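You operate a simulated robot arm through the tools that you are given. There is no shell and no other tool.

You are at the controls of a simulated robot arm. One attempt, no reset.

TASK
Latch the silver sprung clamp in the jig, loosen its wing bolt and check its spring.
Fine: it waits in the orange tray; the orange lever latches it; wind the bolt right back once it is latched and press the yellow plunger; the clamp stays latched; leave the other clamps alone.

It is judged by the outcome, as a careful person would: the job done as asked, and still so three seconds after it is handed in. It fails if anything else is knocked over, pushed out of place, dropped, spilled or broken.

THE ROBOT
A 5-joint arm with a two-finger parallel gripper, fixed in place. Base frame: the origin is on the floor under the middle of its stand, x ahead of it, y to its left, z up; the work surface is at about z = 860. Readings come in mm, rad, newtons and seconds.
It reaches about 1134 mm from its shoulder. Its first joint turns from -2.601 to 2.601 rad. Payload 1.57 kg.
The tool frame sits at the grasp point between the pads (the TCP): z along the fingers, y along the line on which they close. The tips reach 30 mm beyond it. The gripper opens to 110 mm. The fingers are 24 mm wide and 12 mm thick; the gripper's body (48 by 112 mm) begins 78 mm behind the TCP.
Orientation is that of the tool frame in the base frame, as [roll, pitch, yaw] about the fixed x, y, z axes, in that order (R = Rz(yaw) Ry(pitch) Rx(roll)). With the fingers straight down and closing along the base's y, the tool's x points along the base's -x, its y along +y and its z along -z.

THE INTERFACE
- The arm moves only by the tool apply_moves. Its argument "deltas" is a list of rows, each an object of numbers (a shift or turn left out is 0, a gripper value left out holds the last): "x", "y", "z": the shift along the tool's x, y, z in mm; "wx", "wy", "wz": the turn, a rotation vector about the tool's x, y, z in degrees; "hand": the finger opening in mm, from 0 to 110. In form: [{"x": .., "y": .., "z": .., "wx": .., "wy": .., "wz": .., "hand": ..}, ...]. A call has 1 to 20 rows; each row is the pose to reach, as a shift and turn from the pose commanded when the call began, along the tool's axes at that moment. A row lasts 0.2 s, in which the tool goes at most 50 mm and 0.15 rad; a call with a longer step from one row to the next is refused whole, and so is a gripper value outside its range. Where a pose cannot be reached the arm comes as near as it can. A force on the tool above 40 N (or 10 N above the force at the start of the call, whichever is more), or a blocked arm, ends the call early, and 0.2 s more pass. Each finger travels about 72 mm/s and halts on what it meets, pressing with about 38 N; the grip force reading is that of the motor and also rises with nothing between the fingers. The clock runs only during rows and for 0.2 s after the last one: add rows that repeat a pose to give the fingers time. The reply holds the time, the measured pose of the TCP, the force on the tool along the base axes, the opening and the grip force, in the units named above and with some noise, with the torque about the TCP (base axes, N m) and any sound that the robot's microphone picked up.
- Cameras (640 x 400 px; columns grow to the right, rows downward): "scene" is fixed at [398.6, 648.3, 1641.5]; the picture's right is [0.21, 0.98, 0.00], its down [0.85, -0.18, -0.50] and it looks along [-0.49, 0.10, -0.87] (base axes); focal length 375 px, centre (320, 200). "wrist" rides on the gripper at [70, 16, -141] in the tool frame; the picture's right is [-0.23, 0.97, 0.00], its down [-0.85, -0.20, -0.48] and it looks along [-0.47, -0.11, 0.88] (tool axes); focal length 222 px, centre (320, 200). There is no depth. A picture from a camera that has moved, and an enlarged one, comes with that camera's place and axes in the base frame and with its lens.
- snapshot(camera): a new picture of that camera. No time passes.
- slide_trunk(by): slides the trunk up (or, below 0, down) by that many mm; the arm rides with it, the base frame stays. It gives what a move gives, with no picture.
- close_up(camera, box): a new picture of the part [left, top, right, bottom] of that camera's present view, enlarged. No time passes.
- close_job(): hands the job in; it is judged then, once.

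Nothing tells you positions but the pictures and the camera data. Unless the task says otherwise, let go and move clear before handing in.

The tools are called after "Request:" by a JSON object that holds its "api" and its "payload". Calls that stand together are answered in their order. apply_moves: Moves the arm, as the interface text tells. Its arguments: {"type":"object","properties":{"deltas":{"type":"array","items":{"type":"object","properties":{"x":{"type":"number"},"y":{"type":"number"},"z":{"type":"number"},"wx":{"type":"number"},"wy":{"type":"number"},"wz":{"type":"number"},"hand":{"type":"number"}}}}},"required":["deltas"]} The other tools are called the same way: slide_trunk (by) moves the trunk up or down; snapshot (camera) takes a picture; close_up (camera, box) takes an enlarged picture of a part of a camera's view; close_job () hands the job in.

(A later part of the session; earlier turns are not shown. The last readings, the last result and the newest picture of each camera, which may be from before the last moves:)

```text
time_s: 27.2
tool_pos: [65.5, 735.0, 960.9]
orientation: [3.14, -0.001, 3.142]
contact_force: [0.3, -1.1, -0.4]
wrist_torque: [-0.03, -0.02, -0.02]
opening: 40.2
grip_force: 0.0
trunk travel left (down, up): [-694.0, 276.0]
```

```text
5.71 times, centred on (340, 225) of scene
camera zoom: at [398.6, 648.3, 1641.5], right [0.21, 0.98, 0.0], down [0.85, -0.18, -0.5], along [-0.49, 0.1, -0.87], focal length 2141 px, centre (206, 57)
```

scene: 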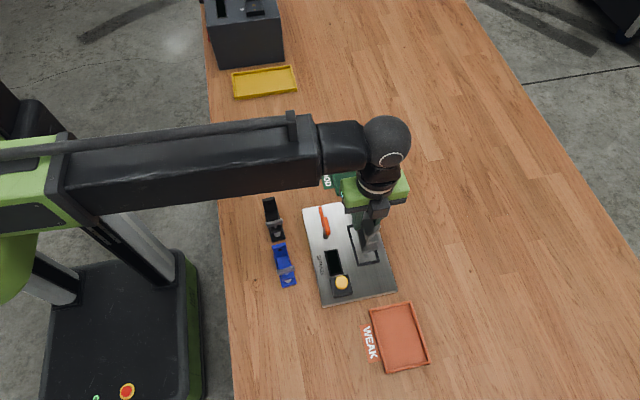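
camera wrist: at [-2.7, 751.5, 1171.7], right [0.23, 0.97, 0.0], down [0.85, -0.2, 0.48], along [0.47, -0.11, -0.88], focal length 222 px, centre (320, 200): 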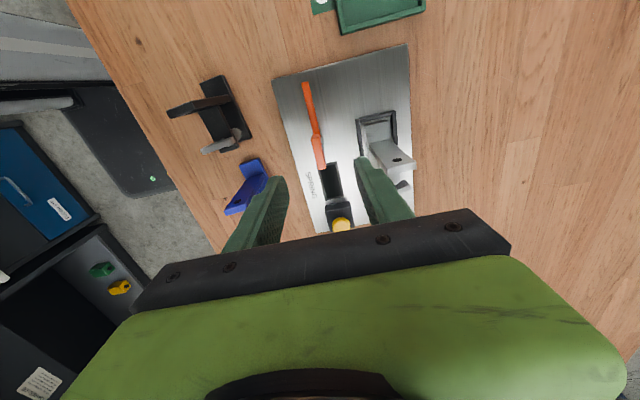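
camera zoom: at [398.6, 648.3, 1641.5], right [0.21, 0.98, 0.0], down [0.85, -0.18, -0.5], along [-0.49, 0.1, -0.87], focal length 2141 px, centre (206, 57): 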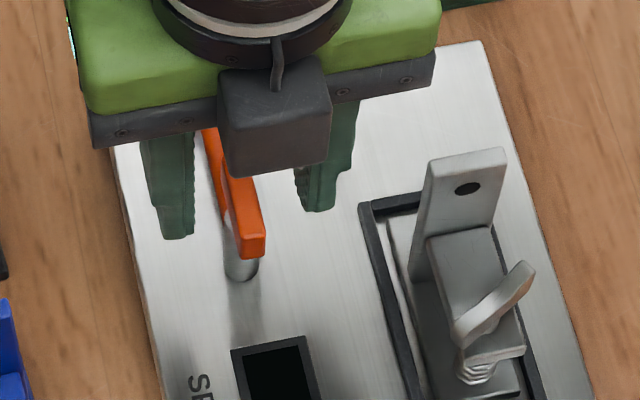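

Request:
{"api": "slide_trunk", "payload": {"by": -28}}

Request:
{"api": "close_up", "payload": {"camera": "wrist", "box": [230, 110, 410, 230]}}

Request:
{"api": "close_up", "payload": {"camera": "scene", "box": [300, 190, 380, 260]}}

```text
time_s: 28.0
tool_pos: [65.5, 734.8, 931.7]
orientation: [3.141, 0.0, 3.14]
contact_force: [1.0, 0.7, 0.5]
wrist_torque: [-0.02, 0.01, -0.02]
opening: 39.9
grip_force: 0.0
trunk travel left (down, up): [-666.0, 304.0]
```

```text
3.33 times, centred on (320, 170) of wrist
camera zoom: at [-4.2, 750.3, 1073.8], right [0.23, 0.97, 0.0], down [0.85, -0.2, 0.48], along [0.47, -0.11, -0.88], focal length 740 px, centre (320, 300)
```

zoom: 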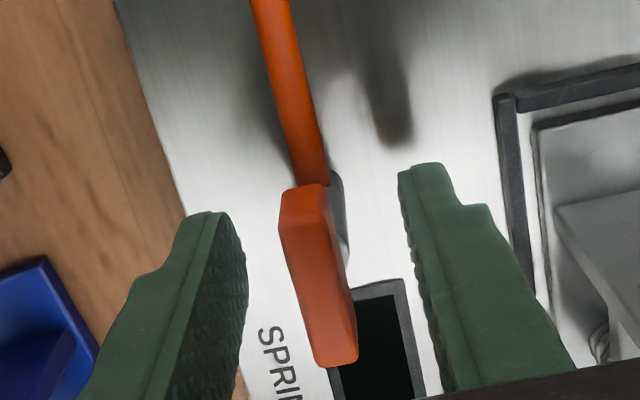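

```text
5.71 times, centred on (340, 225) of scene
camera zoom: at [398.6, 648.3, 1641.5], right [0.21, 0.98, 0.0], down [0.85, -0.18, -0.5], along [-0.49, 0.1, -0.87], focal length 2141 px, centre (206, 57)
```

zoom: 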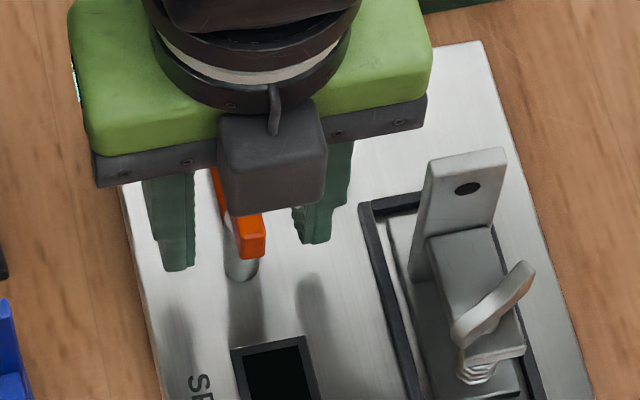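

Request:
{"api": "apply_moves", "payload": {"deltas": [{"hand": 25}, {"hand": 15}, {"hand": 8}, {"hand": 4}, {"hand": 4}]}}

Request:
{"api": "close_up", "payload": {"camera": "wrist", "box": [230, 110, 410, 230]}}

```text
time_s: 29.2
tool_pos: [66.0, 734.1, 932.0]
orientation: [3.141, 0.001, 3.14]
contact_force: [-0.8, -4.1, -4.7]
wrist_torque: [0.19, -0.06, 0.01]
opening: 13.5
grip_force: 31.0
trunk travel left (down, up): [-666.0, 304.0]
```

```text
3.33 times, centred on (320, 170) of wrist
camera zoom: at [-4.3, 750.2, 1073.8], right [0.23, 0.97, 0.0], down [0.85, -0.2, 0.48], along [0.47, -0.11, -0.88], focal length 740 px, centre (320, 300)
```

zoom: 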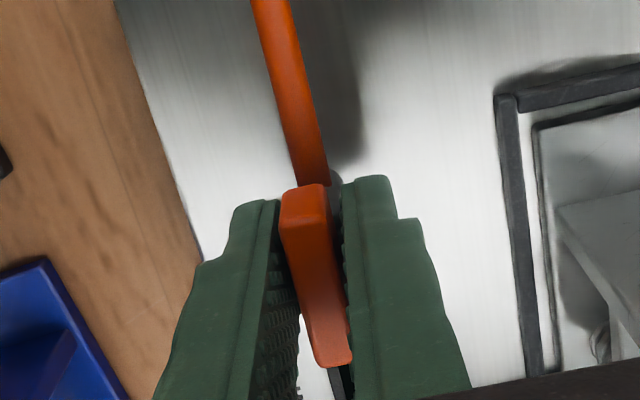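

The fingers closed at 13.5 mm with a visible gap to the bar, so I think they're gripping the round post under the T-bar. I'll open, raise about 17 mm and grip the bar only.

Request:
{"api": "apply_moves", "payload": {"deltas": [{"hand": 20}, {"hand": 30}, {"hand": 30}]}}

Request:
{"api": "slide_trunk", "payload": {"by": 17}}

Request:
{"api": "apply_moves", "payload": {"deltas": [{"hand": 20}, {"hand": 10}, {"hand": 4}, {"hand": 4}, {"hand": 4}]}}

Request:
{"api": "close_up", "payload": {"camera": "wrist", "box": [230, 110, 410, 230]}}

Request:
{"api": "close_up", "payload": {"camera": "scene", "box": [300, 190, 380, 260]}}

```text
time_s: 30.0
tool_pos: [65.3, 735.8, 932.9]
orientation: [3.141, 0.001, -3.141]
contact_force: [-0.2, 0.8, 0.7]
wrist_torque: [0.04, -0.02, 0.0]
opening: 30.0
grip_force: 0.0
trunk travel left (down, up): [-666.0, 304.0]
```

```text
time_s: 30.6
tool_pos: [65.1, 734.0, 949.8]
orientation: [-3.141, -0.001, -3.141]
contact_force: [-0.3, -0.1, -0.3]
wrist_torque: [0.0, 0.02, -0.02]
opening: 30.3
grip_force: 0.1
trunk travel left (down, up): [-683.0, 287.0]
```

```text
time_s: 31.8
tool_pos: [64.2, 734.8, 949.6]
orientation: [-3.141, 0.0, -3.14]
contact_force: [0.2, -5.7, -5.9]
wrist_torque: [-0.1, -0.05, 0.03]
opening: 13.8
grip_force: 30.2
trunk travel left (down, up): [-683.0, 287.0]
```

```text
3.33 times, centred on (320, 170) of wrist
camera zoom: at [-4.3, 750.3, 1090.7], right [0.23, 0.97, 0.0], down [0.85, -0.2, 0.48], along [0.47, -0.11, -0.88], focal length 740 px, centre (320, 300)
```

zoom: 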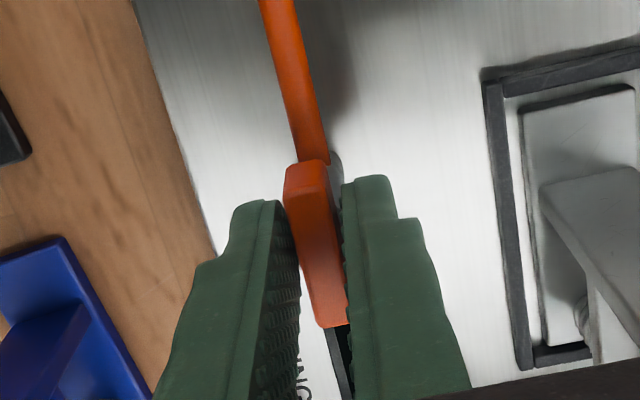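

```text
5.71 times, centred on (340, 225) of scene
camera zoom: at [398.6, 648.3, 1641.5], right [0.21, 0.98, 0.0], down [0.85, -0.18, -0.5], along [-0.49, 0.1, -0.87], focal length 2141 px, centre (206, 57)
```

zoom: 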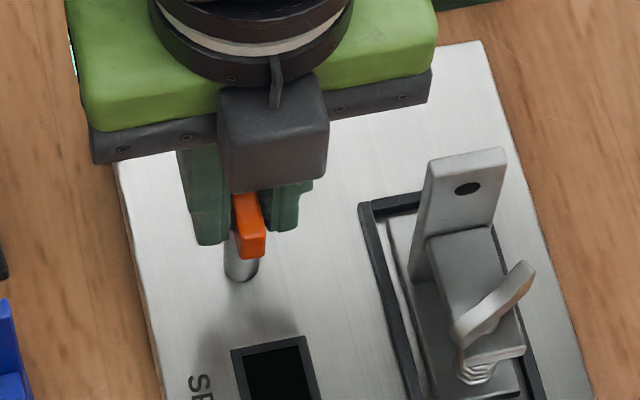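

Still 13.8 mm. Triangulating again, the T-bar spans z ≈ 922–941, so the fingertips still catch the top of the post. I'll open and raise 7 mm more.

Request:
{"api": "apply_moves", "payload": {"deltas": [{"hand": 20}, {"hand": 28}, {"hand": 28}]}}

Request:
{"api": "slide_trunk", "payload": {"by": 7}}

Request:
{"api": "apply_moves", "payload": {"deltas": [{"hand": 18}, {"hand": 10}, {"hand": 4}, {"hand": 4}, {"hand": 4}]}}

Request:
{"api": "close_up", "payload": {"camera": "wrist", "box": [230, 110, 410, 230]}}

```text
time_s: 32.6
tool_pos: [66.2, 735.3, 950.2]
orientation: [3.14, 0.0, -3.141]
contact_force: [-0.2, 0.8, 0.6]
wrist_torque: [0.01, 0.05, -0.01]
opening: 28.2
grip_force: 0.0
trunk travel left (down, up): [-683.0, 287.0]
```

```text
time_s: 33.2
tool_pos: [64.6, 735.5, 956.2]
orientation: [3.141, 0.001, 3.141]
contact_force: [0.3, 0.1, 0.1]
wrist_torque: [0.0, -0.01, 0.01]
opening: 28.1
grip_force: 0.0
trunk travel left (down, up): [-690.0, 280.0]
```

```text
time_s: 34.4
tool_pos: [66.3, 733.7, 956.1]
orientation: [-3.141, -0.002, -3.141]
contact_force: [-0.4, -4.7, -2.6]
wrist_torque: [-0.07, 0.0, 0.02]
opening: 9.9
grip_force: 28.1
trunk travel left (down, up): [-690.0, 280.0]
```

```text
3.33 times, centred on (320, 170) of wrist
camera zoom: at [-4.3, 750.3, 1097.8], right [0.23, 0.97, 0.0], down [0.85, -0.2, 0.48], along [0.47, -0.11, -0.88], focal length 740 px, centre (320, 300)
```

zoom: 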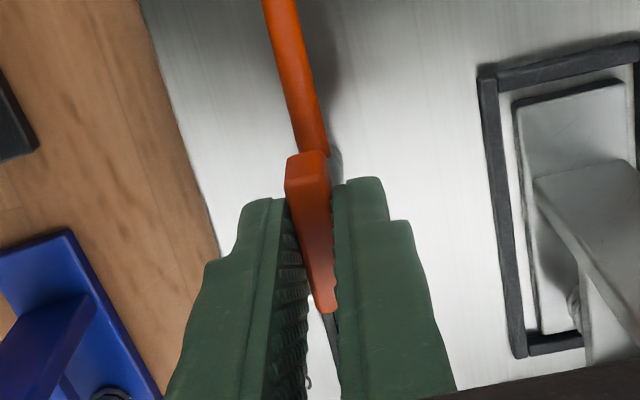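

Now it reads 9.9 mm, so the bar itself is gripped. I'll begin the clockwise turn (+wz) with a small step to confirm direction and torque.

Request:
{"api": "apply_moves", "payload": {"deltas": [{"y": -0.5, "wz": 5}, {"y": -0.5, "wz": 10}, {"y": -0.5, "wz": 15}]}}

Request:
{"api": "close_up", "payload": {"camera": "wrist", "box": [230, 90, 410, 230]}}

Request:
{"api": "close_up", "payload": {"camera": "scene", "box": [300, 190, 400, 270]}}

```text
time_s: 35.2
tool_pos: [65.1, 735.3, 957.5]
orientation: [-3.14, 0.0, 2.88]
contact_force: [2.3, 2.4, 2.9]
wrist_torque: [0.07, 0.02, 0.05]
opening: 9.6
grip_force: 28.5
trunk travel left (down, up): [-690.0, 280.0]
```

```text
2.86 times, centred on (320, 160) of wrist
camera zoom: at [2.3, 767.8, 1097.8], right [0.47, 0.88, 0.0], down [0.77, -0.42, 0.48], along [0.42, -0.23, -0.88], focal length 635 px, centre (320, 314)
```

zoom: 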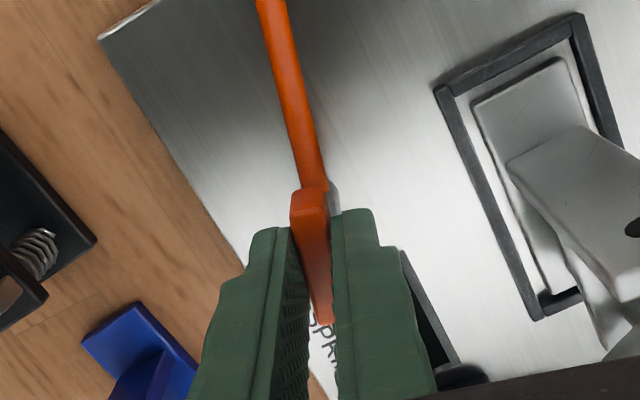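

```text
5.00 times, centred on (350, 230) of scene
camera zoom: at [398.6, 648.3, 1641.5], right [0.21, 0.98, 0.0], down [0.85, -0.18, -0.5], along [-0.49, 0.1, -0.87], focal length 1873 px, centre (170, 50)
```

zoom: 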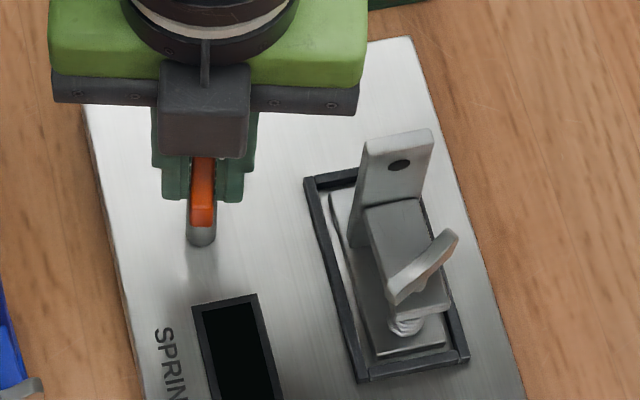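

The rod swings with the gripper at low torque. Continuing to about 75°.

Request:
{"api": "apply_moves", "payload": {"deltas": [{"wz": 7.5}, {"wz": 15}, {"wz": 22.5}, {"wz": 30}, {"wz": 37.5}, {"wz": 45}, {"wz": 52.5}, {"wz": 60}]}}

Request:
{"api": "close_up", "payload": {"camera": "scene", "box": [300, 190, 400, 270]}}

Request:
{"api": "close_up", "payload": {"camera": "wrist", "box": [230, 90, 410, 230]}}

```text
time_s: 37.0
tool_pos: [66.0, 735.8, 956.5]
orientation: [3.14, 0.0, 1.829]
contact_force: [3.9, 17.6, 13.5]
wrist_torque: [0.59, -0.09, 0.04]
opening: 9.8
grip_force: 28.6
trunk travel left (down, up): [-690.0, 280.0]
```

```text
5.00 times, centred on (350, 230) of scene
camera zoom: at [398.6, 648.3, 1641.5], right [0.21, 0.98, 0.0], down [0.85, -0.18, -0.5], along [-0.49, 0.1, -0.87], focal length 1873 px, centre (170, 50)
```

zoom: 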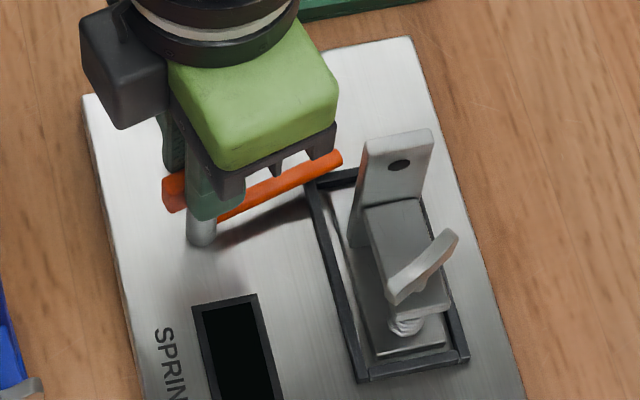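

```text
2.86 times, centred on (320, 160) of wrist
camera zoom: at [63.9, 805.6, 1097.5], right [1.0, 0.03, 0.0], down [0.03, -0.88, 0.48], along [0.01, -0.48, -0.88], focal length 635 px, centre (320, 314)
```

zoom: 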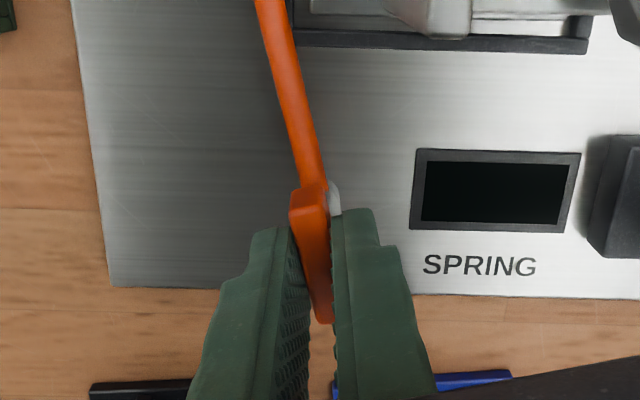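

Request:
{"api": "close_up", "payload": {"camera": "scene", "box": [325, 205, 385, 250]}}

Request:
{"api": "apply_moves", "payload": {"deltas": [{"wz": 0}, {"wz": 0}]}}

```text
8.89 times, centred on (355, 228) of scene
camera zoom: at [398.6, 648.3, 1641.5], right [0.21, 0.98, 0.0], down [0.85, -0.18, -0.5], along [-0.49, 0.1, -0.87], focal length 3330 px, centre (9, -44)
```

zoom: 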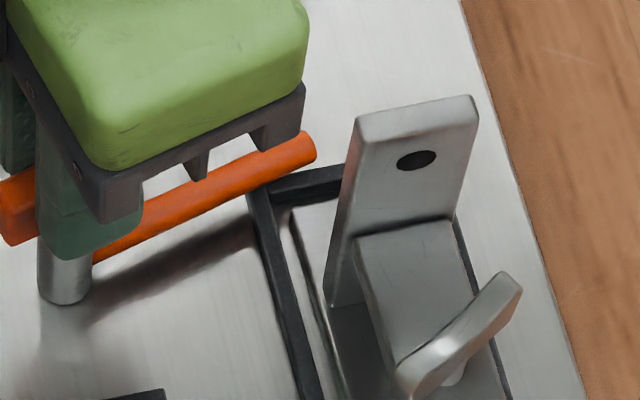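

```text
time_s: 37.6
tool_pos: [65.3, 734.7, 955.9]
orientation: [3.141, 0.0, 1.834]
contact_force: [5.1, 16.8, 12.3]
wrist_torque: [0.65, -0.06, 0.01]
opening: 9.8
grip_force: 28.5
trunk travel left (down, up): [-690.0, 280.0]
```

Nothing is touching the rod; the steady ~17 N looks like small off-centre grip on the handle. I'll shift the tool about 1.8 mm to relieve it while finishing the turn to 90°.

Request:
{"api": "apply_moves", "payload": {"deltas": [{"x": 0.9, "y": 0.4, "wz": 0}, {"x": 1.8, "y": 0.8, "wz": 5}, {"x": 1.8, "y": 0.8, "wz": 10}, {"x": 1.8, "y": 0.8, "wz": 15}]}}

Request:
{"api": "close_up", "payload": {"camera": "scene", "box": [325, 205, 385, 250]}}

Request:
{"api": "close_up", "payload": {"camera": "wrist", "box": [230, 90, 410, 230]}}

```text
time_s: 38.6
tool_pos: [66.4, 735.5, 957.4]
orientation: [-3.124, 0.004, 1.674]
contact_force: [-12.9, -2.4, -10.8]
wrist_torque: [0.56, -0.07, 0.02]
opening: 9.8
grip_force: 28.6
out of reach, approached as far as the arm can: row 3, 4
trunk travel left (down, up): [-690.0, 280.0]
stopped in row 4: the force on the tool passed its limit at 42 N (the readings are from after the stop); the commanded pose is now the measured one
```

```text
8.89 times, centred on (355, 228) of scene
camera zoom: at [398.6, 648.3, 1641.5], right [0.21, 0.98, 0.0], down [0.85, -0.18, -0.5], along [-0.49, 0.1, -0.87], focal length 3330 px, centre (9, -44)
```

zoom: 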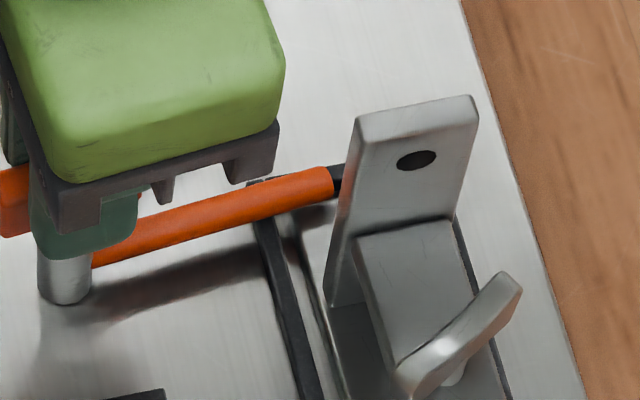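

```text
2.86 times, centred on (320, 160) of wrist
camera zoom: at [77.8, 805.9, 1096.9], right [0.99, -0.13, -0.02], down [-0.1, -0.87, 0.48], along [-0.07, -0.48, -0.87], focal length 635 px, centre (320, 314)
```

zoom: 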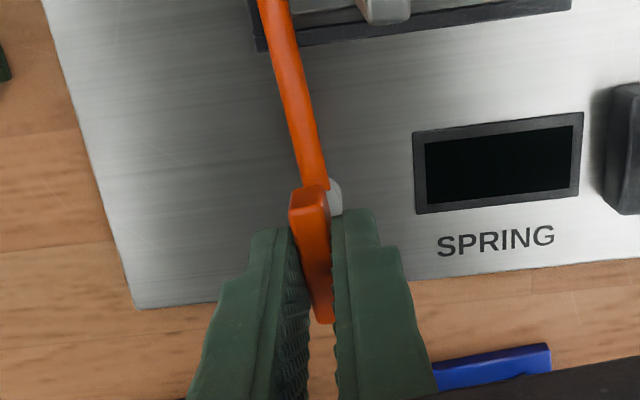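

The last bit hit the wrist's turn limit at about +84°, not the lever. I'll let go, rise, swing the wrist 180° the other way and regrip to finish.

Request:
{"api": "apply_moves", "payload": {"deltas": [{"hand": 16}, {"hand": 26}, {"hand": 30}, {"hand": 30}]}}

Request:
{"api": "slide_trunk", "payload": {"by": 30}}

Request:
{"api": "apply_moves", "payload": {"deltas": [{"wx": -1.0, "wz": -4}, {"wx": -1.0, "wz": -8}]}}

Request:
{"api": "close_up", "payload": {"camera": "scene", "box": [315, 195, 395, 255]}}

```text
time_s: 39.6
tool_pos: [69.6, 735.4, 957.1]
orientation: [-3.127, 0.003, 1.672]
contact_force: [-0.8, 0.5, 0.2]
wrist_torque: [0.0, -0.03, 0.0]
opening: 30.2
grip_force: 0.2
trunk travel left (down, up): [-690.0, 280.0]
```

```text
time_s: 40.4
tool_pos: [68.4, 736.6, 987.6]
orientation: [-3.128, 0.002, 1.671]
contact_force: [0.8, -0.1, 0.0]
wrist_torque: [0.01, -0.02, 0.02]
opening: 30.0
grip_force: 0.1
trunk travel left (down, up): [-720.0, 250.0]
```

```text
time_s: 41.0
tool_pos: [69.1, 734.6, 987.4]
orientation: [3.139, 0.001, 1.813]
contact_force: [-0.3, -0.3, -0.2]
wrist_torque: [0.04, -0.02, 0.01]
opening: 29.9
grip_force: 0.0
trunk travel left (down, up): [-720.0, 250.0]
```

```text
6.67 times, centred on (355, 225) of scene
camera zoom: at [398.6, 648.3, 1641.5], right [0.21, 0.98, 0.0], down [0.85, -0.18, -0.5], along [-0.49, 0.1, -0.87], focal length 2498 px, centre (87, 33)
```

zoom: 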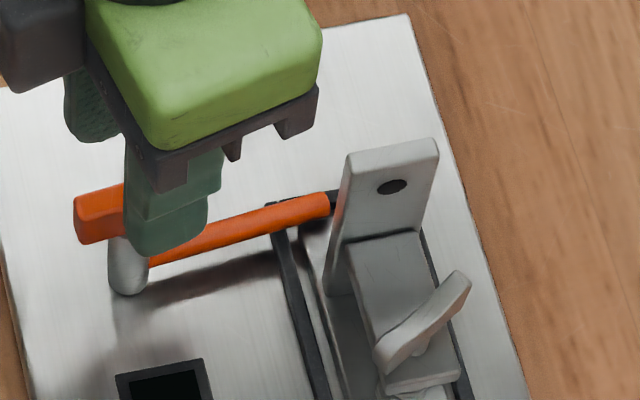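

Request:
{"api": "apply_moves", "payload": {"deltas": [{"wz": -8}, {"wz": -16}, {"wz": -24}, {"wz": -32}, {"wz": -40}, {"wz": -48}, {"wz": -56}, {"wz": -64}, {"wz": -72}, {"wz": -80}, {"wz": -86}]}}

Request:
{"api": "apply_moves", "payload": {"deltas": [{"wz": -8}, {"wz": -16}, {"wz": -24}, {"wz": -32}, {"wz": -40}, {"wz": -48}, {"wz": -56}, {"wz": -64}, {"wz": -72}, {"wz": -80}, {"wz": -86}]}}

Request:
{"api": "close_up", "payload": {"camera": "wrist", "box": [230, 90, 410, 230]}}

Request:
{"api": "close_up", "payload": {"camera": "scene", "box": [315, 195, 395, 255]}}

```text
time_s: 43.4
tool_pos: [70.2, 735.4, 986.2]
orientation: [-3.139, 0.003, -2.968]
contact_force: [-0.6, 0.6, 0.9]
wrist_torque: [0.03, -0.03, 0.01]
opening: 29.9
grip_force: 0.0
trunk travel left (down, up): [-720.0, 250.0]
```

```text
time_s: 45.8
tool_pos: [68.9, 735.4, 987.9]
orientation: [-3.138, -0.002, -1.469]
contact_force: [0.8, 0.5, -1.0]
wrist_torque: [-0.02, 0.04, 0.02]
opening: 30.2
grip_force: 0.0
trunk travel left (down, up): [-720.0, 250.0]
```

```text
2.86 times, centred on (320, 160) of wrist
camera zoom: at [59.4, 663.7, 1127.8], right [-0.99, 0.13, 0.0], down [0.11, 0.87, 0.48], along [0.06, 0.47, -0.88], focal length 635 px, centre (320, 314)
```

zoom: 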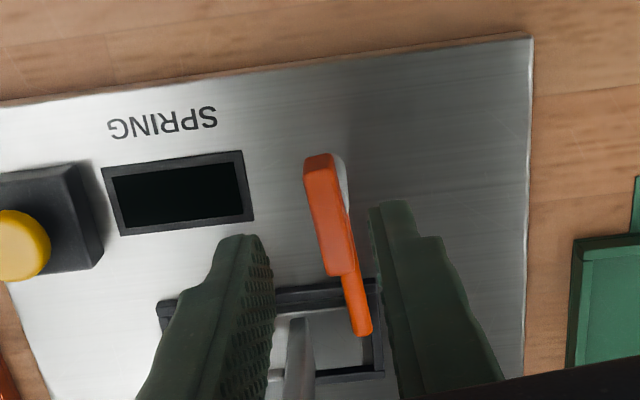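

```text
6.67 times, centred on (355, 225) of scene
camera zoom: at [398.6, 648.3, 1641.5], right [0.21, 0.98, 0.0], down [0.85, -0.18, -0.5], along [-0.49, 0.1, -0.87], focal length 2498 px, centre (87, 33)
```

zoom: 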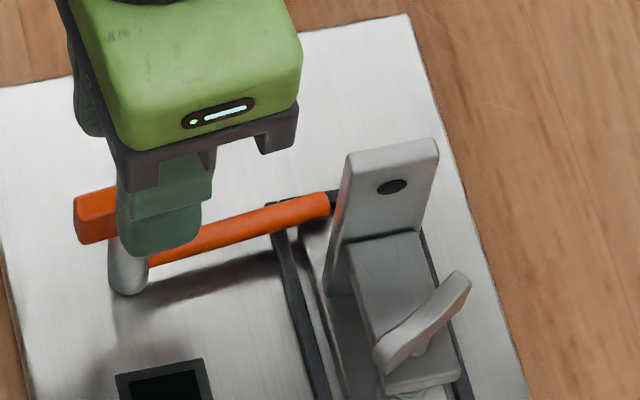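

The bar is aligned with the gripper but the tool is ~2.6 mm too far in +x. I'll shift, lower 30 mm and regrip.

Request:
{"api": "apply_moves", "payload": {"deltas": [{"y": 2.6}, {"y": 2.6}]}}

Request:
{"api": "slide_trunk", "payload": {"by": -30}}

Request:
{"api": "apply_moves", "payload": {"deltas": [{"hand": 20}, {"hand": 10}, {"hand": 4}, {"hand": 4}, {"hand": 4}]}}

Request:
{"api": "close_up", "payload": {"camera": "wrist", "box": [230, 90, 410, 230]}}

```text
time_s: 46.4
tool_pos: [65.7, 734.9, 987.9]
orientation: [-3.137, -0.001, -1.47]
contact_force: [0.4, 0.4, 0.2]
wrist_torque: [0.02, 0.0, -0.01]
opening: 29.7
grip_force: 0.1
trunk travel left (down, up): [-720.0, 250.0]
```

```text
time_s: 47.1
tool_pos: [66.9, 735.8, 957.6]
orientation: [-3.139, -0.001, -1.471]
contact_force: [-0.9, 1.4, 0.7]
wrist_torque: [-0.03, 0.0, 0.01]
opening: 30.0
grip_force: 0.0
trunk travel left (down, up): [-690.0, 280.0]
```

```text
time_s: 48.3
tool_pos: [65.5, 735.4, 956.9]
orientation: [-3.137, -0.002, -1.469]
contact_force: [-4.4, -1.5, -0.4]
wrist_torque: [-0.07, 0.31, 0.0]
opening: 9.9
grip_force: 28.2
trunk travel left (down, up): [-690.0, 280.0]
```

```text
2.86 times, centred on (320, 160) of wrist
camera zoom: at [56.2, 663.7, 1097.9], right [-0.99, 0.13, 0.0], down [0.11, 0.87, 0.48], along [0.07, 0.47, -0.88], focal length 635 px, centre (320, 314)
```

zoom: 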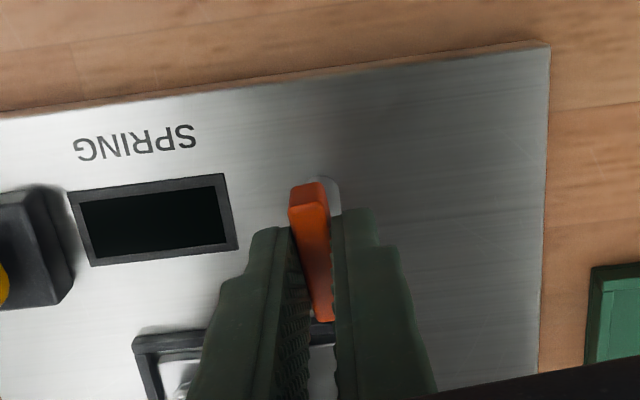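

Request:
{"api": "apply_moves", "payload": {"deltas": [{"wz": 2}, {"wz": 4}, {"wz": 6}]}}

Request:
{"api": "close_up", "payload": {"camera": "scene", "box": [315, 195, 395, 255]}}

```text
time_s: 49.1
tool_pos: [65.6, 735.7, 956.4]
orientation: [-3.135, -0.002, -1.574]
contact_force: [-1.9, -6.2, -4.7]
wrist_torque: [0.22, 0.29, 0.22]
opening: 9.7
grip_force: 28.2
trunk travel left (down, up): [-690.0, 280.0]
```

```text
6.67 times, centred on (355, 225) of scene
camera zoom: at [398.6, 648.3, 1641.5], right [0.21, 0.98, 0.0], down [0.85, -0.18, -0.5], along [-0.49, 0.1, -0.87], focal length 2498 px, centre (87, 33)
```

zoom: 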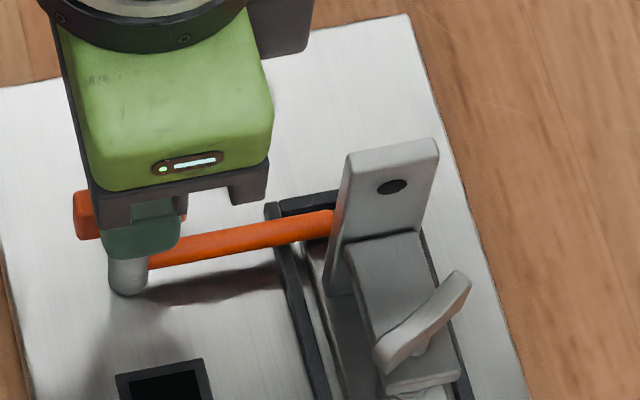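

Request:
{"api": "apply_moves", "payload": {"deltas": [{"wz": 2}, {"wz": 4}]}}

Request:
{"api": "close_up", "payload": {"camera": "scene", "box": [315, 195, 395, 255]}}

```text
time_s: 49.7
tool_pos: [65.8, 736.6, 956.7]
orientation: [-3.137, -0.001, -1.646]
contact_force: [-1.4, 1.5, 1.3]
wrist_torque: [-0.27, 0.26, 0.81]
opening: 11.2
grip_force: 28.8
trunk travel left (down, up): [-690.0, 280.0]
```

```text
6.67 times, centred on (355, 225) of scene
camera zoom: at [398.6, 648.3, 1641.5], right [0.21, 0.98, 0.0], down [0.85, -0.18, -0.5], along [-0.49, 0.1, -0.87], focal length 2498 px, centre (87, 33)
```

zoom: 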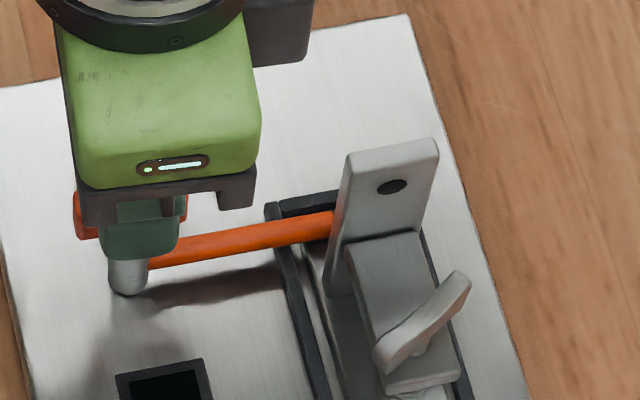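

Torque rose to 0.8 N·m with the bar no longer following, so the lever is at its stop at ~90°, rod over the clamp base. I'll back off those few degrees, release and check it stays.

Request:
{"api": "apply_moves", "payload": {"deltas": [{"wz": -2}, {"wz": -4}, {"wz": -4, "hand": 14}, {"wz": -4, "hand": 24}, {"wz": -4, "hand": 30}, {"wz": -4, "hand": 30}]}}

Request:
{"api": "slide_trunk", "payload": {"by": 60}}

Request:
{"api": "close_up", "payload": {"camera": "scene", "box": [315, 195, 395, 275]}}

Request:
{"api": "close_up", "payload": {"camera": "wrist", "box": [230, 90, 410, 230]}}

```text
time_s: 51.1
tool_pos: [66.7, 735.9, 957.6]
orientation: [-3.136, -0.001, -1.573]
contact_force: [-0.5, 0.2, 0.2]
wrist_torque: [0.05, -0.01, -0.03]
opening: 29.9
grip_force: 0.1
trunk travel left (down, up): [-690.0, 280.0]
```

```text
time_s: 52.1
tool_pos: [66.1, 735.2, 1017.4]
orientation: [-3.135, 0.0, -1.574]
contact_force: [0.1, 0.1, 1.0]
wrist_torque: [0.02, 0.0, -0.05]
opening: 29.9
grip_force: 0.0
trunk travel left (down, up): [-750.0, 220.0]
```

```text
5.00 times, centred on (355, 235) of scene
camera zoom: at [398.6, 648.3, 1641.5], right [0.21, 0.98, 0.0], down [0.85, -0.18, -0.5], along [-0.49, 0.1, -0.87], focal length 1873 px, centre (145, 25)
```

zoom: 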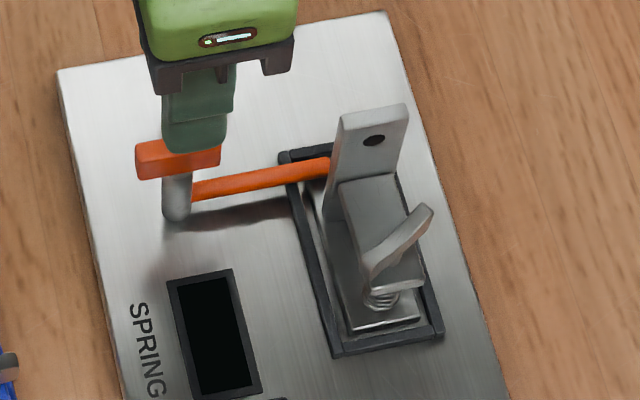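

```text
2.86 times, centred on (320, 160) of wrist
camera zoom: at [49.2, 665.2, 1157.7], right [-0.97, 0.23, 0.0], down [0.2, 0.85, 0.48], along [0.11, 0.46, -0.88], focal length 635 px, centre (320, 314)
```

zoom: 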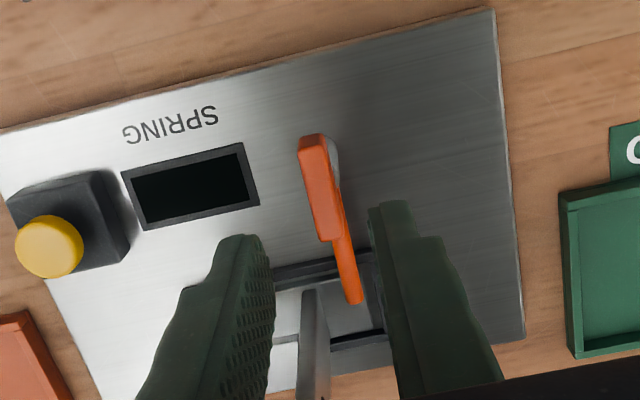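

The lever holds at 90° with its rod across the clamp base, so the clamp is latched. Next is the wing bolt, which I expect at about (127.6, 810.3) with its bar at ~120°. I'll go above it and turn the wrist to about +60° to line up.

Request:
{"api": "slide_trunk", "payload": {"by": 20}}

Request:
{"api": "apply_moves", "payload": {"deltas": [{"x": -3.8, "y": -3.1, "wz": 7.5}, {"x": -7.5, "y": -6.2, "wz": 15}, {"x": -11.3, "y": -9.2, "wz": 22.5}, {"x": -15, "y": -12.3, "wz": 30}, {"x": -18.8, "y": -15.4, "wz": 37.5}, {"x": -22.5, "y": -18.5, "wz": 45}, {"x": -26.3, "y": -21.5, "wz": 52.5}, {"x": -30, "y": -24.6, "wz": 60}, {"x": -33.8, "y": -27.7, "wz": 67.5}, {"x": -37.6, "y": -30.8, "wz": 75}, {"x": -41.3, "y": -33.8, "wz": 82.5}, {"x": -45.1, "y": -36.9, "wz": 90}, {"x": -48.8, "y": -40, "wz": 97.5}, {"x": -52.6, "y": -43, "wz": 105}, {"x": -56.3, "y": -46.1, "wz": 112.5}, {"x": -60.1, "y": -49.2, "wz": 120}, {"x": -63.8, "y": -52.3, "wz": 127.5}, {"x": -67.6, "y": -55.4, "wz": 135}, {"x": -71.3, "y": -58.4, "wz": 142.5}, {"x": -75.1, "y": -61.5, "wz": 150}]}}

Request:
{"api": "snapshot", "payload": {"camera": "wrist"}}

Request:
{"api": "close_up", "payload": {"camera": "scene", "box": [325, 205, 405, 285]}}

```text
time_s: 52.8
tool_pos: [66.3, 735.3, 1035.9]
orientation: [-3.137, -0.002, -1.574]
contact_force: [-0.3, 0.1, 0.5]
wrist_torque: [0.0, 0.02, -0.01]
opening: 30.3
grip_force: 0.1
trunk travel left (down, up): [-770.0, 200.0]
```

```text
time_s: 57.0
tool_pos: [128.7, 809.8, 1037.1]
orientation: [3.139, 0.003, 2.087]
contact_force: [0.6, 0.3, 0.5]
wrist_torque: [0.04, 0.02, -0.01]
opening: 30.1
grip_force: 0.1
trunk travel left (down, up): [-770.0, 200.0]
```

```text
taken
camera wrist: at [107.7, 878.1, 1177.6], right [0.96, 0.28, 0.0], down [0.25, -0.84, 0.48], along [0.14, -0.46, -0.88], focal length 222 px, centre (320, 200)
```

wrist: 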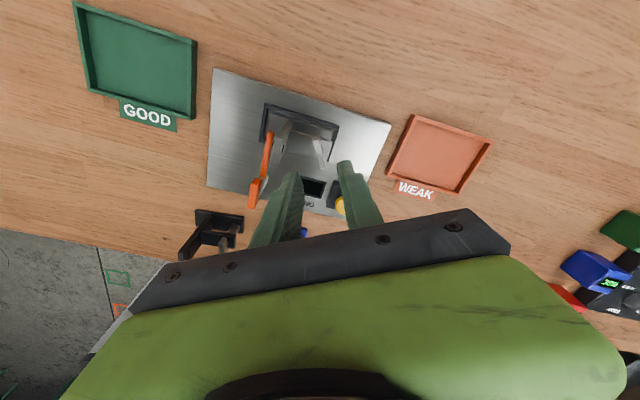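

```text
5.00 times, centred on (365, 245) of scene
camera zoom: at [398.6, 648.3, 1641.5], right [0.21, 0.98, 0.0], down [0.85, -0.18, -0.5], along [-0.49, 0.1, -0.87], focal length 1873 px, centre (95, -25)
```

zoom: 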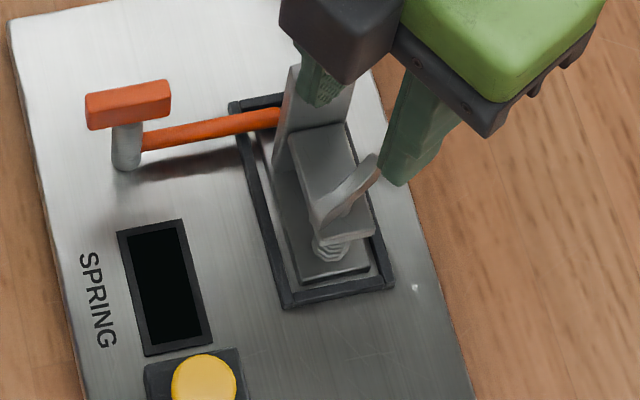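

Request:
{"api": "close_up", "payload": {"camera": "wrist", "box": [250, 100, 400, 220]}}

Request:
{"api": "close_up", "payload": {"camera": "wrist", "box": [280, 110, 350, 180]}}

Request:
{"api": "close_up", "payload": {"camera": "scene", "box": [350, 225, 390, 265]}}

```text
3.33 times, centred on (325, 160) of wrist
camera zoom: at [107.7, 878.1, 1177.6], right [0.96, 0.28, 0.0], down [0.25, -0.84, 0.48], along [0.14, -0.46, -0.88], focal length 740 px, centre (303, 333)
```

zoom: 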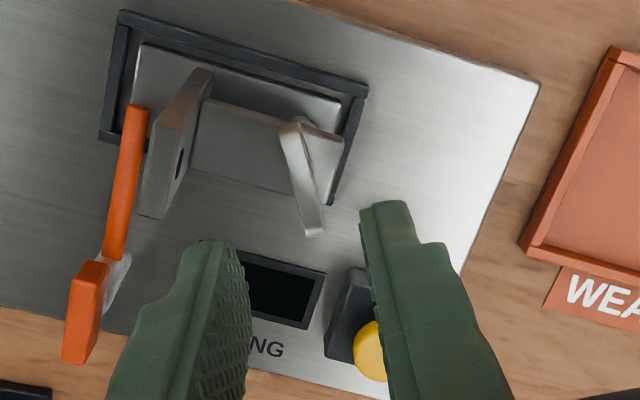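

```text
5.71 times, centred on (315, 145) of wrist
camera zoom: at [107.7, 878.1, 1177.6], right [0.96, 0.28, 0.0], down [0.25, -0.84, 0.48], along [0.14, -0.46, -0.88], focal length 1269 px, centre (349, 514)
```

zoom: 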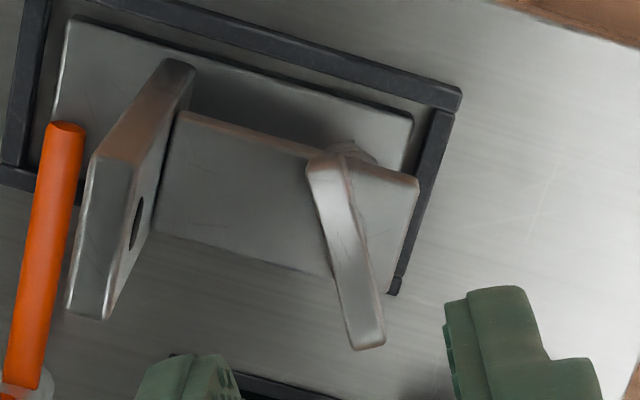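

```text
10.00 times, centred on (370, 245) of scene
camera zoom: at [398.6, 648.3, 1641.5], right [0.21, 0.98, 0.0], down [0.85, -0.18, -0.5], along [-0.49, 0.1, -0.87], focal length 3747 px, centre (-180, -250)
```

zoom: 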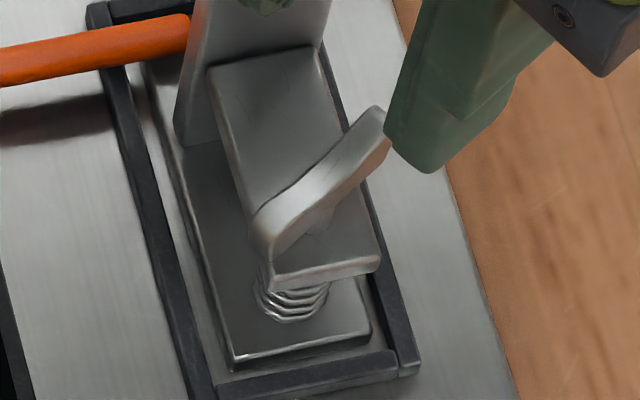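

The wing bar measures about (127.5, 810), direction ≈119°, and my fingers are already square to it. I'll fine-adjust, close to 24, and descend in stages.

Request:
{"api": "apply_moves", "payload": {"deltas": [{"x": 0.7, "y": -0.6, "hand": 26}, {"x": 0.7, "y": -0.6, "hand": 24}, {"x": 0.7, "y": -0.6, "hand": 24}]}}

Request:
{"api": "slide_trunk", "payload": {"by": -48}}

Request:
{"api": "close_up", "payload": {"camera": "wrist", "box": [250, 120, 400, 240]}}

Request:
{"api": "close_up", "payload": {"camera": "scene", "box": [350, 215, 400, 265]}}

```text
time_s: 57.8
tool_pos: [127.2, 810.9, 1037.1]
orientation: [3.138, 0.003, 2.092]
contact_force: [0.3, -0.7, -0.9]
wrist_torque: [0.01, 0.0, 0.04]
opening: 23.9
grip_force: 0.2
trunk travel left (down, up): [-770.0, 200.0]
```

```text
time_s: 58.7
tool_pos: [127.9, 810.5, 988.3]
orientation: [3.141, 0.003, 2.093]
contact_force: [-0.6, 0.1, -0.3]
wrist_torque: [0.0, 0.04, 0.03]
opening: 24.1
grip_force: 0.1
trunk travel left (down, up): [-722.0, 248.0]
```

```text
3.33 times, centred on (325, 180) of wrist
camera zoom: at [106.7, 878.3, 1129.7], right [0.96, 0.29, 0.0], down [0.25, -0.84, 0.48], along [0.14, -0.46, -0.88], focal length 740 px, centre (303, 267)
```

zoom: 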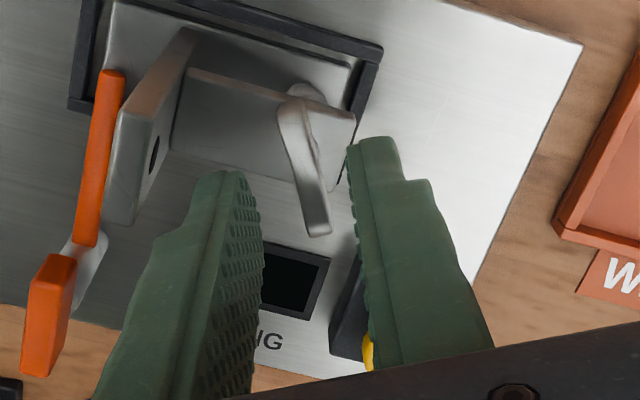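

```text
8.00 times, centred on (375, 240) of scene
camera zoom: at [398.6, 648.3, 1641.5], right [0.21, 0.98, 0.0], down [0.85, -0.18, -0.5], along [-0.49, 0.1, -0.87], focal length 2997 px, centre (-120, -120)
```

zoom: 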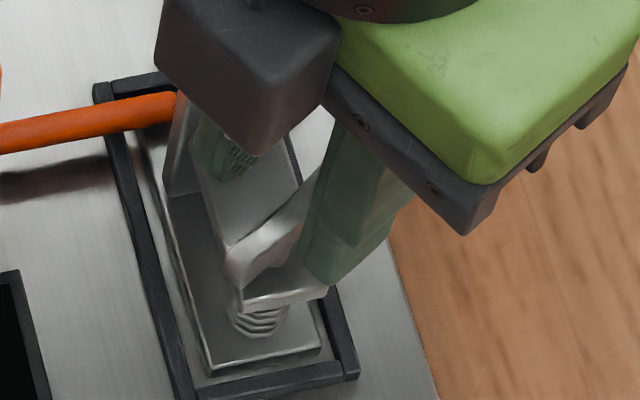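

Request:
{"api": "slide_trunk", "payload": {"by": -14}}

Request:
{"api": "close_up", "payload": {"camera": "wrist", "box": [250, 120, 400, 240]}}

Request:
{"api": "slide_trunk", "payload": {"by": -10}}

Request:
{"api": "close_up", "payload": {"camera": "wrist", "box": [250, 120, 400, 240]}}

```text
time_s: 59.3
tool_pos: [127.3, 810.7, 975.1]
orientation: [3.139, 0.004, 2.091]
contact_force: [-0.1, -0.4, 0.1]
wrist_torque: [-0.04, 0.01, -0.02]
opening: 24.1
grip_force: 0.1
trunk travel left (down, up): [-708.0, 262.0]
```

```text
3.33 times, centred on (325, 180) of wrist
camera zoom: at [106.7, 878.4, 1115.7], right [0.96, 0.29, 0.0], down [0.25, -0.84, 0.48], along [0.14, -0.46, -0.88], focal length 740 px, centre (303, 267)
```

zoom: 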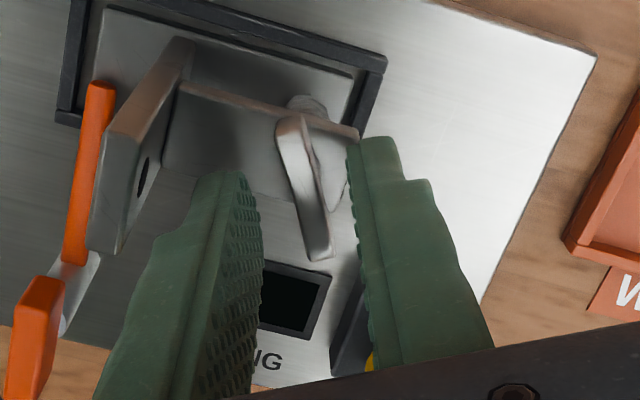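

```text
time_s: 59.9
tool_pos: [127.9, 809.8, 964.8]
orientation: [3.139, 0.004, 2.09]
contact_force: [0.1, 0.2, 0.6]
wrist_torque: [-0.01, -0.02, 0.02]
opening: 24.2
grip_force: 0.0
trunk travel left (down, up): [-698.0, 272.0]
```

```text
3.33 times, centred on (325, 180) of wrist
camera zoom: at [106.7, 878.4, 1105.7], right [0.96, 0.29, 0.0], down [0.25, -0.84, 0.48], along [0.14, -0.46, -0.88], focal length 740 px, centre (303, 267)
```

zoom: 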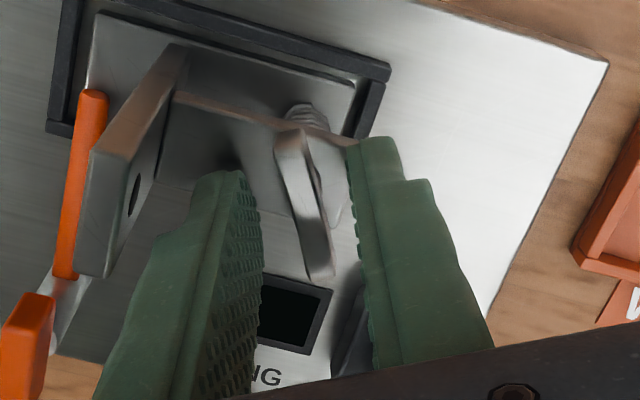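

Wing bar is between the fingertips. Closing on it.

Request:
{"api": "apply_moves", "payload": {"deltas": [{"hand": 16}, {"hand": 9}, {"hand": 3}, {"hand": 2}, {"hand": 2}]}}

Request:
{"api": "close_up", "payload": {"camera": "wrist", "box": [250, 120, 400, 240]}}

Request:
{"api": "close_up", "payload": {"camera": "scene", "box": [350, 215, 400, 265]}}

```text
time_s: 61.1
tool_pos: [127.5, 810.4, 964.8]
orientation: [3.14, 0.004, 2.09]
contact_force: [0.5, 0.6, 0.2]
wrist_torque: [-0.06, 0.04, 0.01]
opening: 6.0
grip_force: 26.0
trunk travel left (down, up): [-698.0, 272.0]
```

```text
3.33 times, centred on (325, 180) of wrist
camera zoom: at [106.7, 878.4, 1105.6], right [0.96, 0.29, 0.0], down [0.25, -0.84, 0.48], along [0.14, -0.46, -0.88], focal length 740 px, centre (303, 267)
```

zoom: 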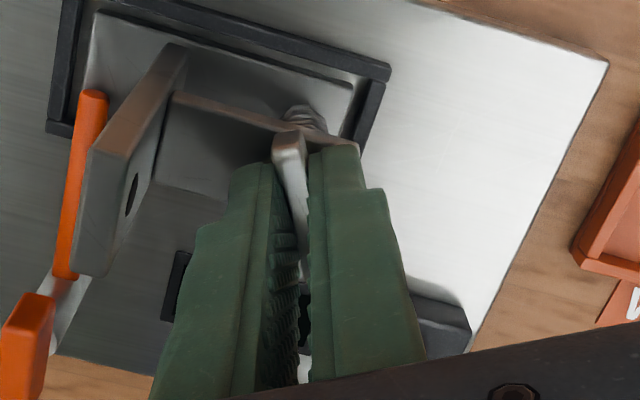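

```text
8.00 times, centred on (375, 240) of scene
camera zoom: at [398.6, 648.3, 1641.5], right [0.21, 0.98, 0.0], down [0.85, -0.18, -0.5], along [-0.49, 0.1, -0.87], focal length 2997 px, centre (-120, -120)
```

zoom: 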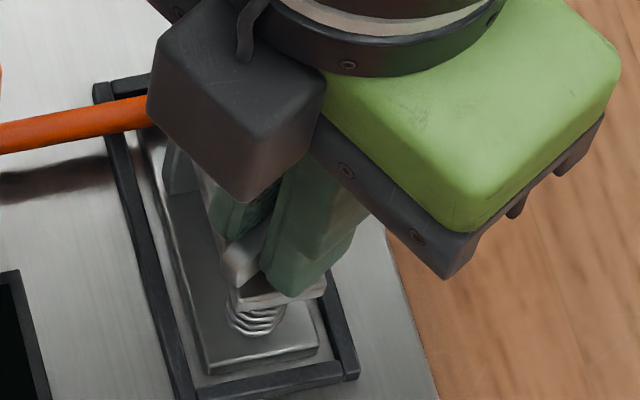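

Gripped at 6.0 mm with almost no side load. Now a trial counter-clockwise turn (−wz) to loosen.

Request:
{"api": "apply_moves", "payload": {"deltas": [{"wz": -4}, {"wz": -8}, {"wz": -12}, {"wz": -16}]}}

Request:
{"api": "close_up", "payload": {"camera": "wrist", "box": [250, 120, 400, 240]}}

```text
time_s: 62.1
tool_pos: [127.5, 810.4, 963.9]
orientation: [3.14, 0.003, 2.371]
contact_force: [-1.6, 1.4, 0.8]
wrist_torque: [0.05, 0.13, -0.03]
opening: 5.9
grip_force: 25.9
trunk travel left (down, up): [-698.0, 272.0]
```

```text
3.33 times, centred on (325, 180) of wrist
camera zoom: at [88.5, 869.8, 1105.6], right [0.84, 0.54, 0.0], down [0.47, -0.74, 0.48], along [0.26, -0.4, -0.88], focal length 740 px, centre (303, 267)
```

zoom: 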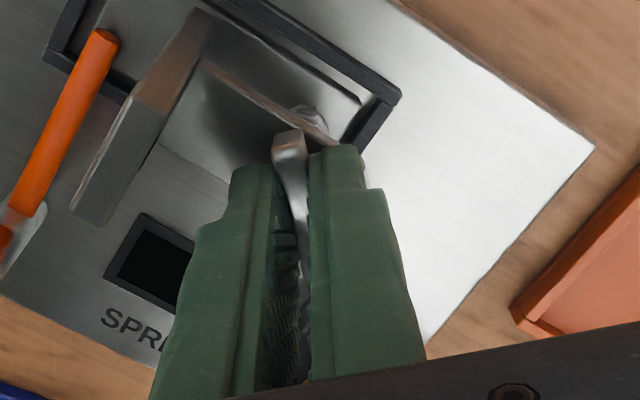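

Request:
{"api": "apply_moves", "payload": {"deltas": [{"wz": -8}, {"wz": -16}, {"wz": -24}, {"wz": -32}, {"wz": -40}, {"wz": -48}]}}

Request:
{"api": "close_up", "payload": {"camera": "wrist", "box": [250, 120, 400, 240]}}

Request:
{"api": "close_up", "payload": {"camera": "scene", "box": [340, 215, 400, 275]}}

```text
time_s: 63.5
tool_pos: [128.5, 810.7, 965.4]
orientation: [-3.14, 0.006, -3.074]
contact_force: [0.4, 0.2, 0.2]
wrist_torque: [0.01, 0.14, -0.01]
opening: 6.5
grip_force: 26.6
trunk travel left (down, up): [-698.0, 272.0]
```

```text
3.33 times, centred on (325, 180) of wrist
camera zoom: at [57.0, 821.4, 1105.5], right [0.16, 0.99, 0.0], down [0.86, -0.14, 0.48], along [0.48, -0.08, -0.88], focal length 740 px, centre (303, 267)
```

zoom: 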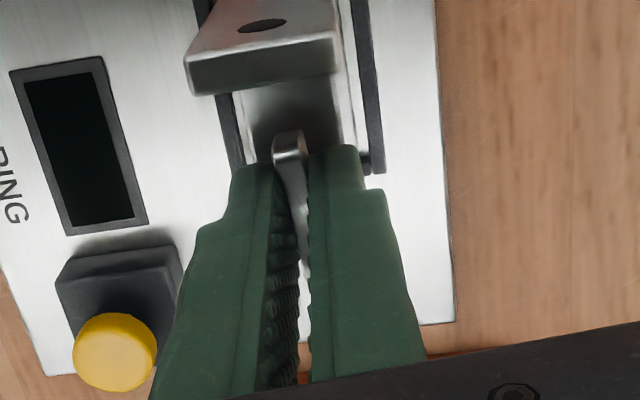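

```text
6.67 times, centred on (370, 245) of scene
camera zoom: at [398.6, 648.3, 1641.5], right [0.21, 0.98, 0.0], down [0.85, -0.18, -0.5], along [-0.49, 0.1, -0.87], focal length 2498 px, centre (-13, -100)
```

zoom: 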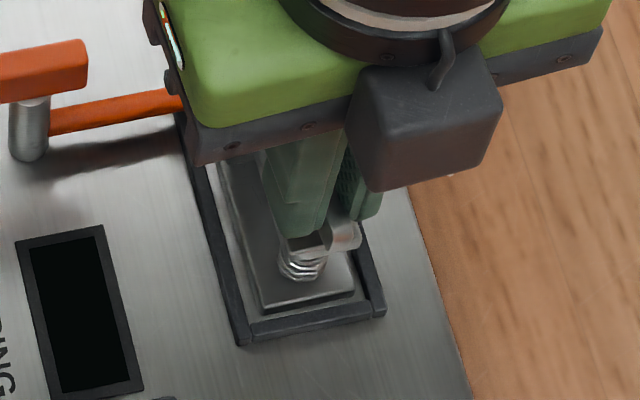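

The bolt turns freely with the gripper. Continuing the stroke.

Request:
{"api": "apply_moves", "payload": {"deltas": [{"wz": -8}, {"wz": -16}, {"wz": -24}, {"wz": -32}, {"wz": -40}, {"wz": -48}, {"wz": -56}, {"wz": -64}, {"wz": -72}, {"wz": -80}, {"wz": -88}]}}

Request:
{"api": "close_up", "payload": {"camera": "wrist", "box": [250, 120, 400, 240]}}

Request:
{"api": "close_up", "payload": {"camera": "scene", "box": [340, 215, 400, 275]}}

```text
time_s: 65.9
tool_pos: [127.4, 811.4, 966.9]
orientation: [-3.137, -0.001, -1.539]
contact_force: [-0.4, 1.2, 1.6]
wrist_torque: [0.16, 0.07, -0.09]
opening: 6.5
grip_force: 25.5
trunk travel left (down, up): [-698.0, 272.0]
```

```text
3.33 times, centred on (325, 180) of wrist
camera zoom: at [113.6, 739.7, 1105.9], right [-0.98, 0.19, 0.0], down [0.17, 0.86, 0.48], along [0.1, 0.47, -0.88], focal length 740 px, centre (303, 267)
```

zoom: 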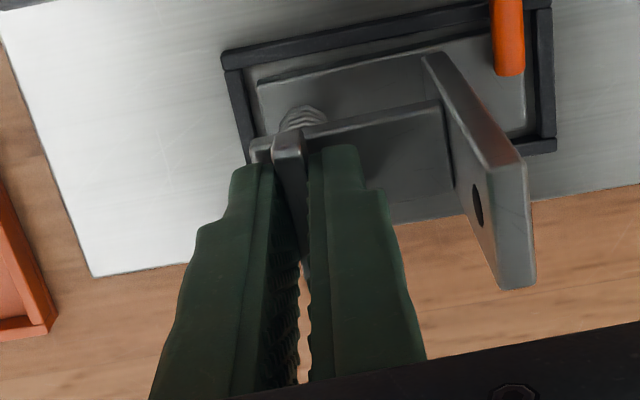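

```text
6.67 times, centred on (370, 245) of scene
camera zoom: at [398.6, 648.3, 1641.5], right [0.21, 0.98, 0.0], down [0.85, -0.18, -0.5], along [-0.49, 0.1, -0.87], focal length 2498 px, centre (-13, -100)
```

zoom: 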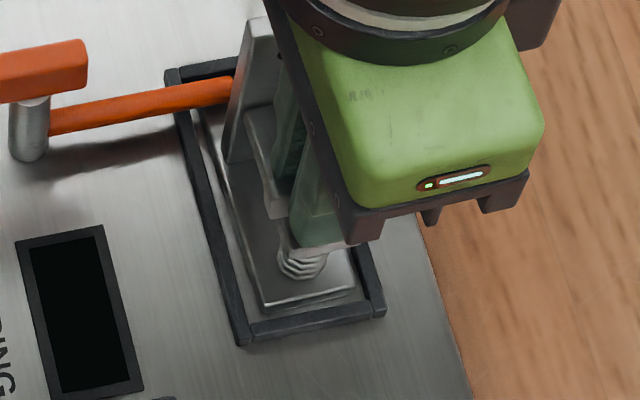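

Request:
{"api": "apply_moves", "payload": {"deltas": [{"wz": -8}, {"wz": -16}, {"wz": -24}, {"wz": -32}]}}

Request:
{"api": "apply_moves", "payload": {"deltas": [{"wz": -8}, {"wz": -16}, {"wz": -24}, {"wz": -32}]}}

Request:
{"api": "close_up", "payload": {"camera": "wrist", "box": [250, 120, 400, 240]}}

```text
time_s: 66.9
tool_pos: [127.2, 810.9, 965.3]
orientation: [-3.139, -0.004, -0.982]
contact_force: [-1.8, -2.4, -0.1]
wrist_torque: [-0.05, 0.39, -1.06]
opening: 18.4
grip_force: 33.0
trunk travel left (down, up): [-698.0, 272.0]
```

```text
time_s: 67.9
tool_pos: [130.8, 808.3, 965.3]
orientation: [-3.137, -0.005, -0.421]
contact_force: [18.6, -10.9, 12.7]
wrist_torque: [-0.71, -0.59, -1.06]
opening: 27.8
grip_force: 38.2
trunk travel left (down, up): [-698.0, 272.0]
```

```text
3.33 times, centred on (325, 180) of wrist
camera zoom: at [186.5, 764.7, 1107.7], right [-0.61, -0.79, 0.0], down [-0.7, 0.53, 0.47], along [-0.38, 0.29, -0.88], focal length 740 px, centre (303, 267)
```

zoom: 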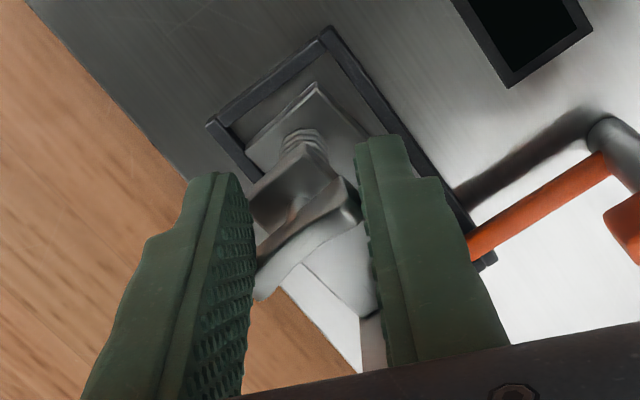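

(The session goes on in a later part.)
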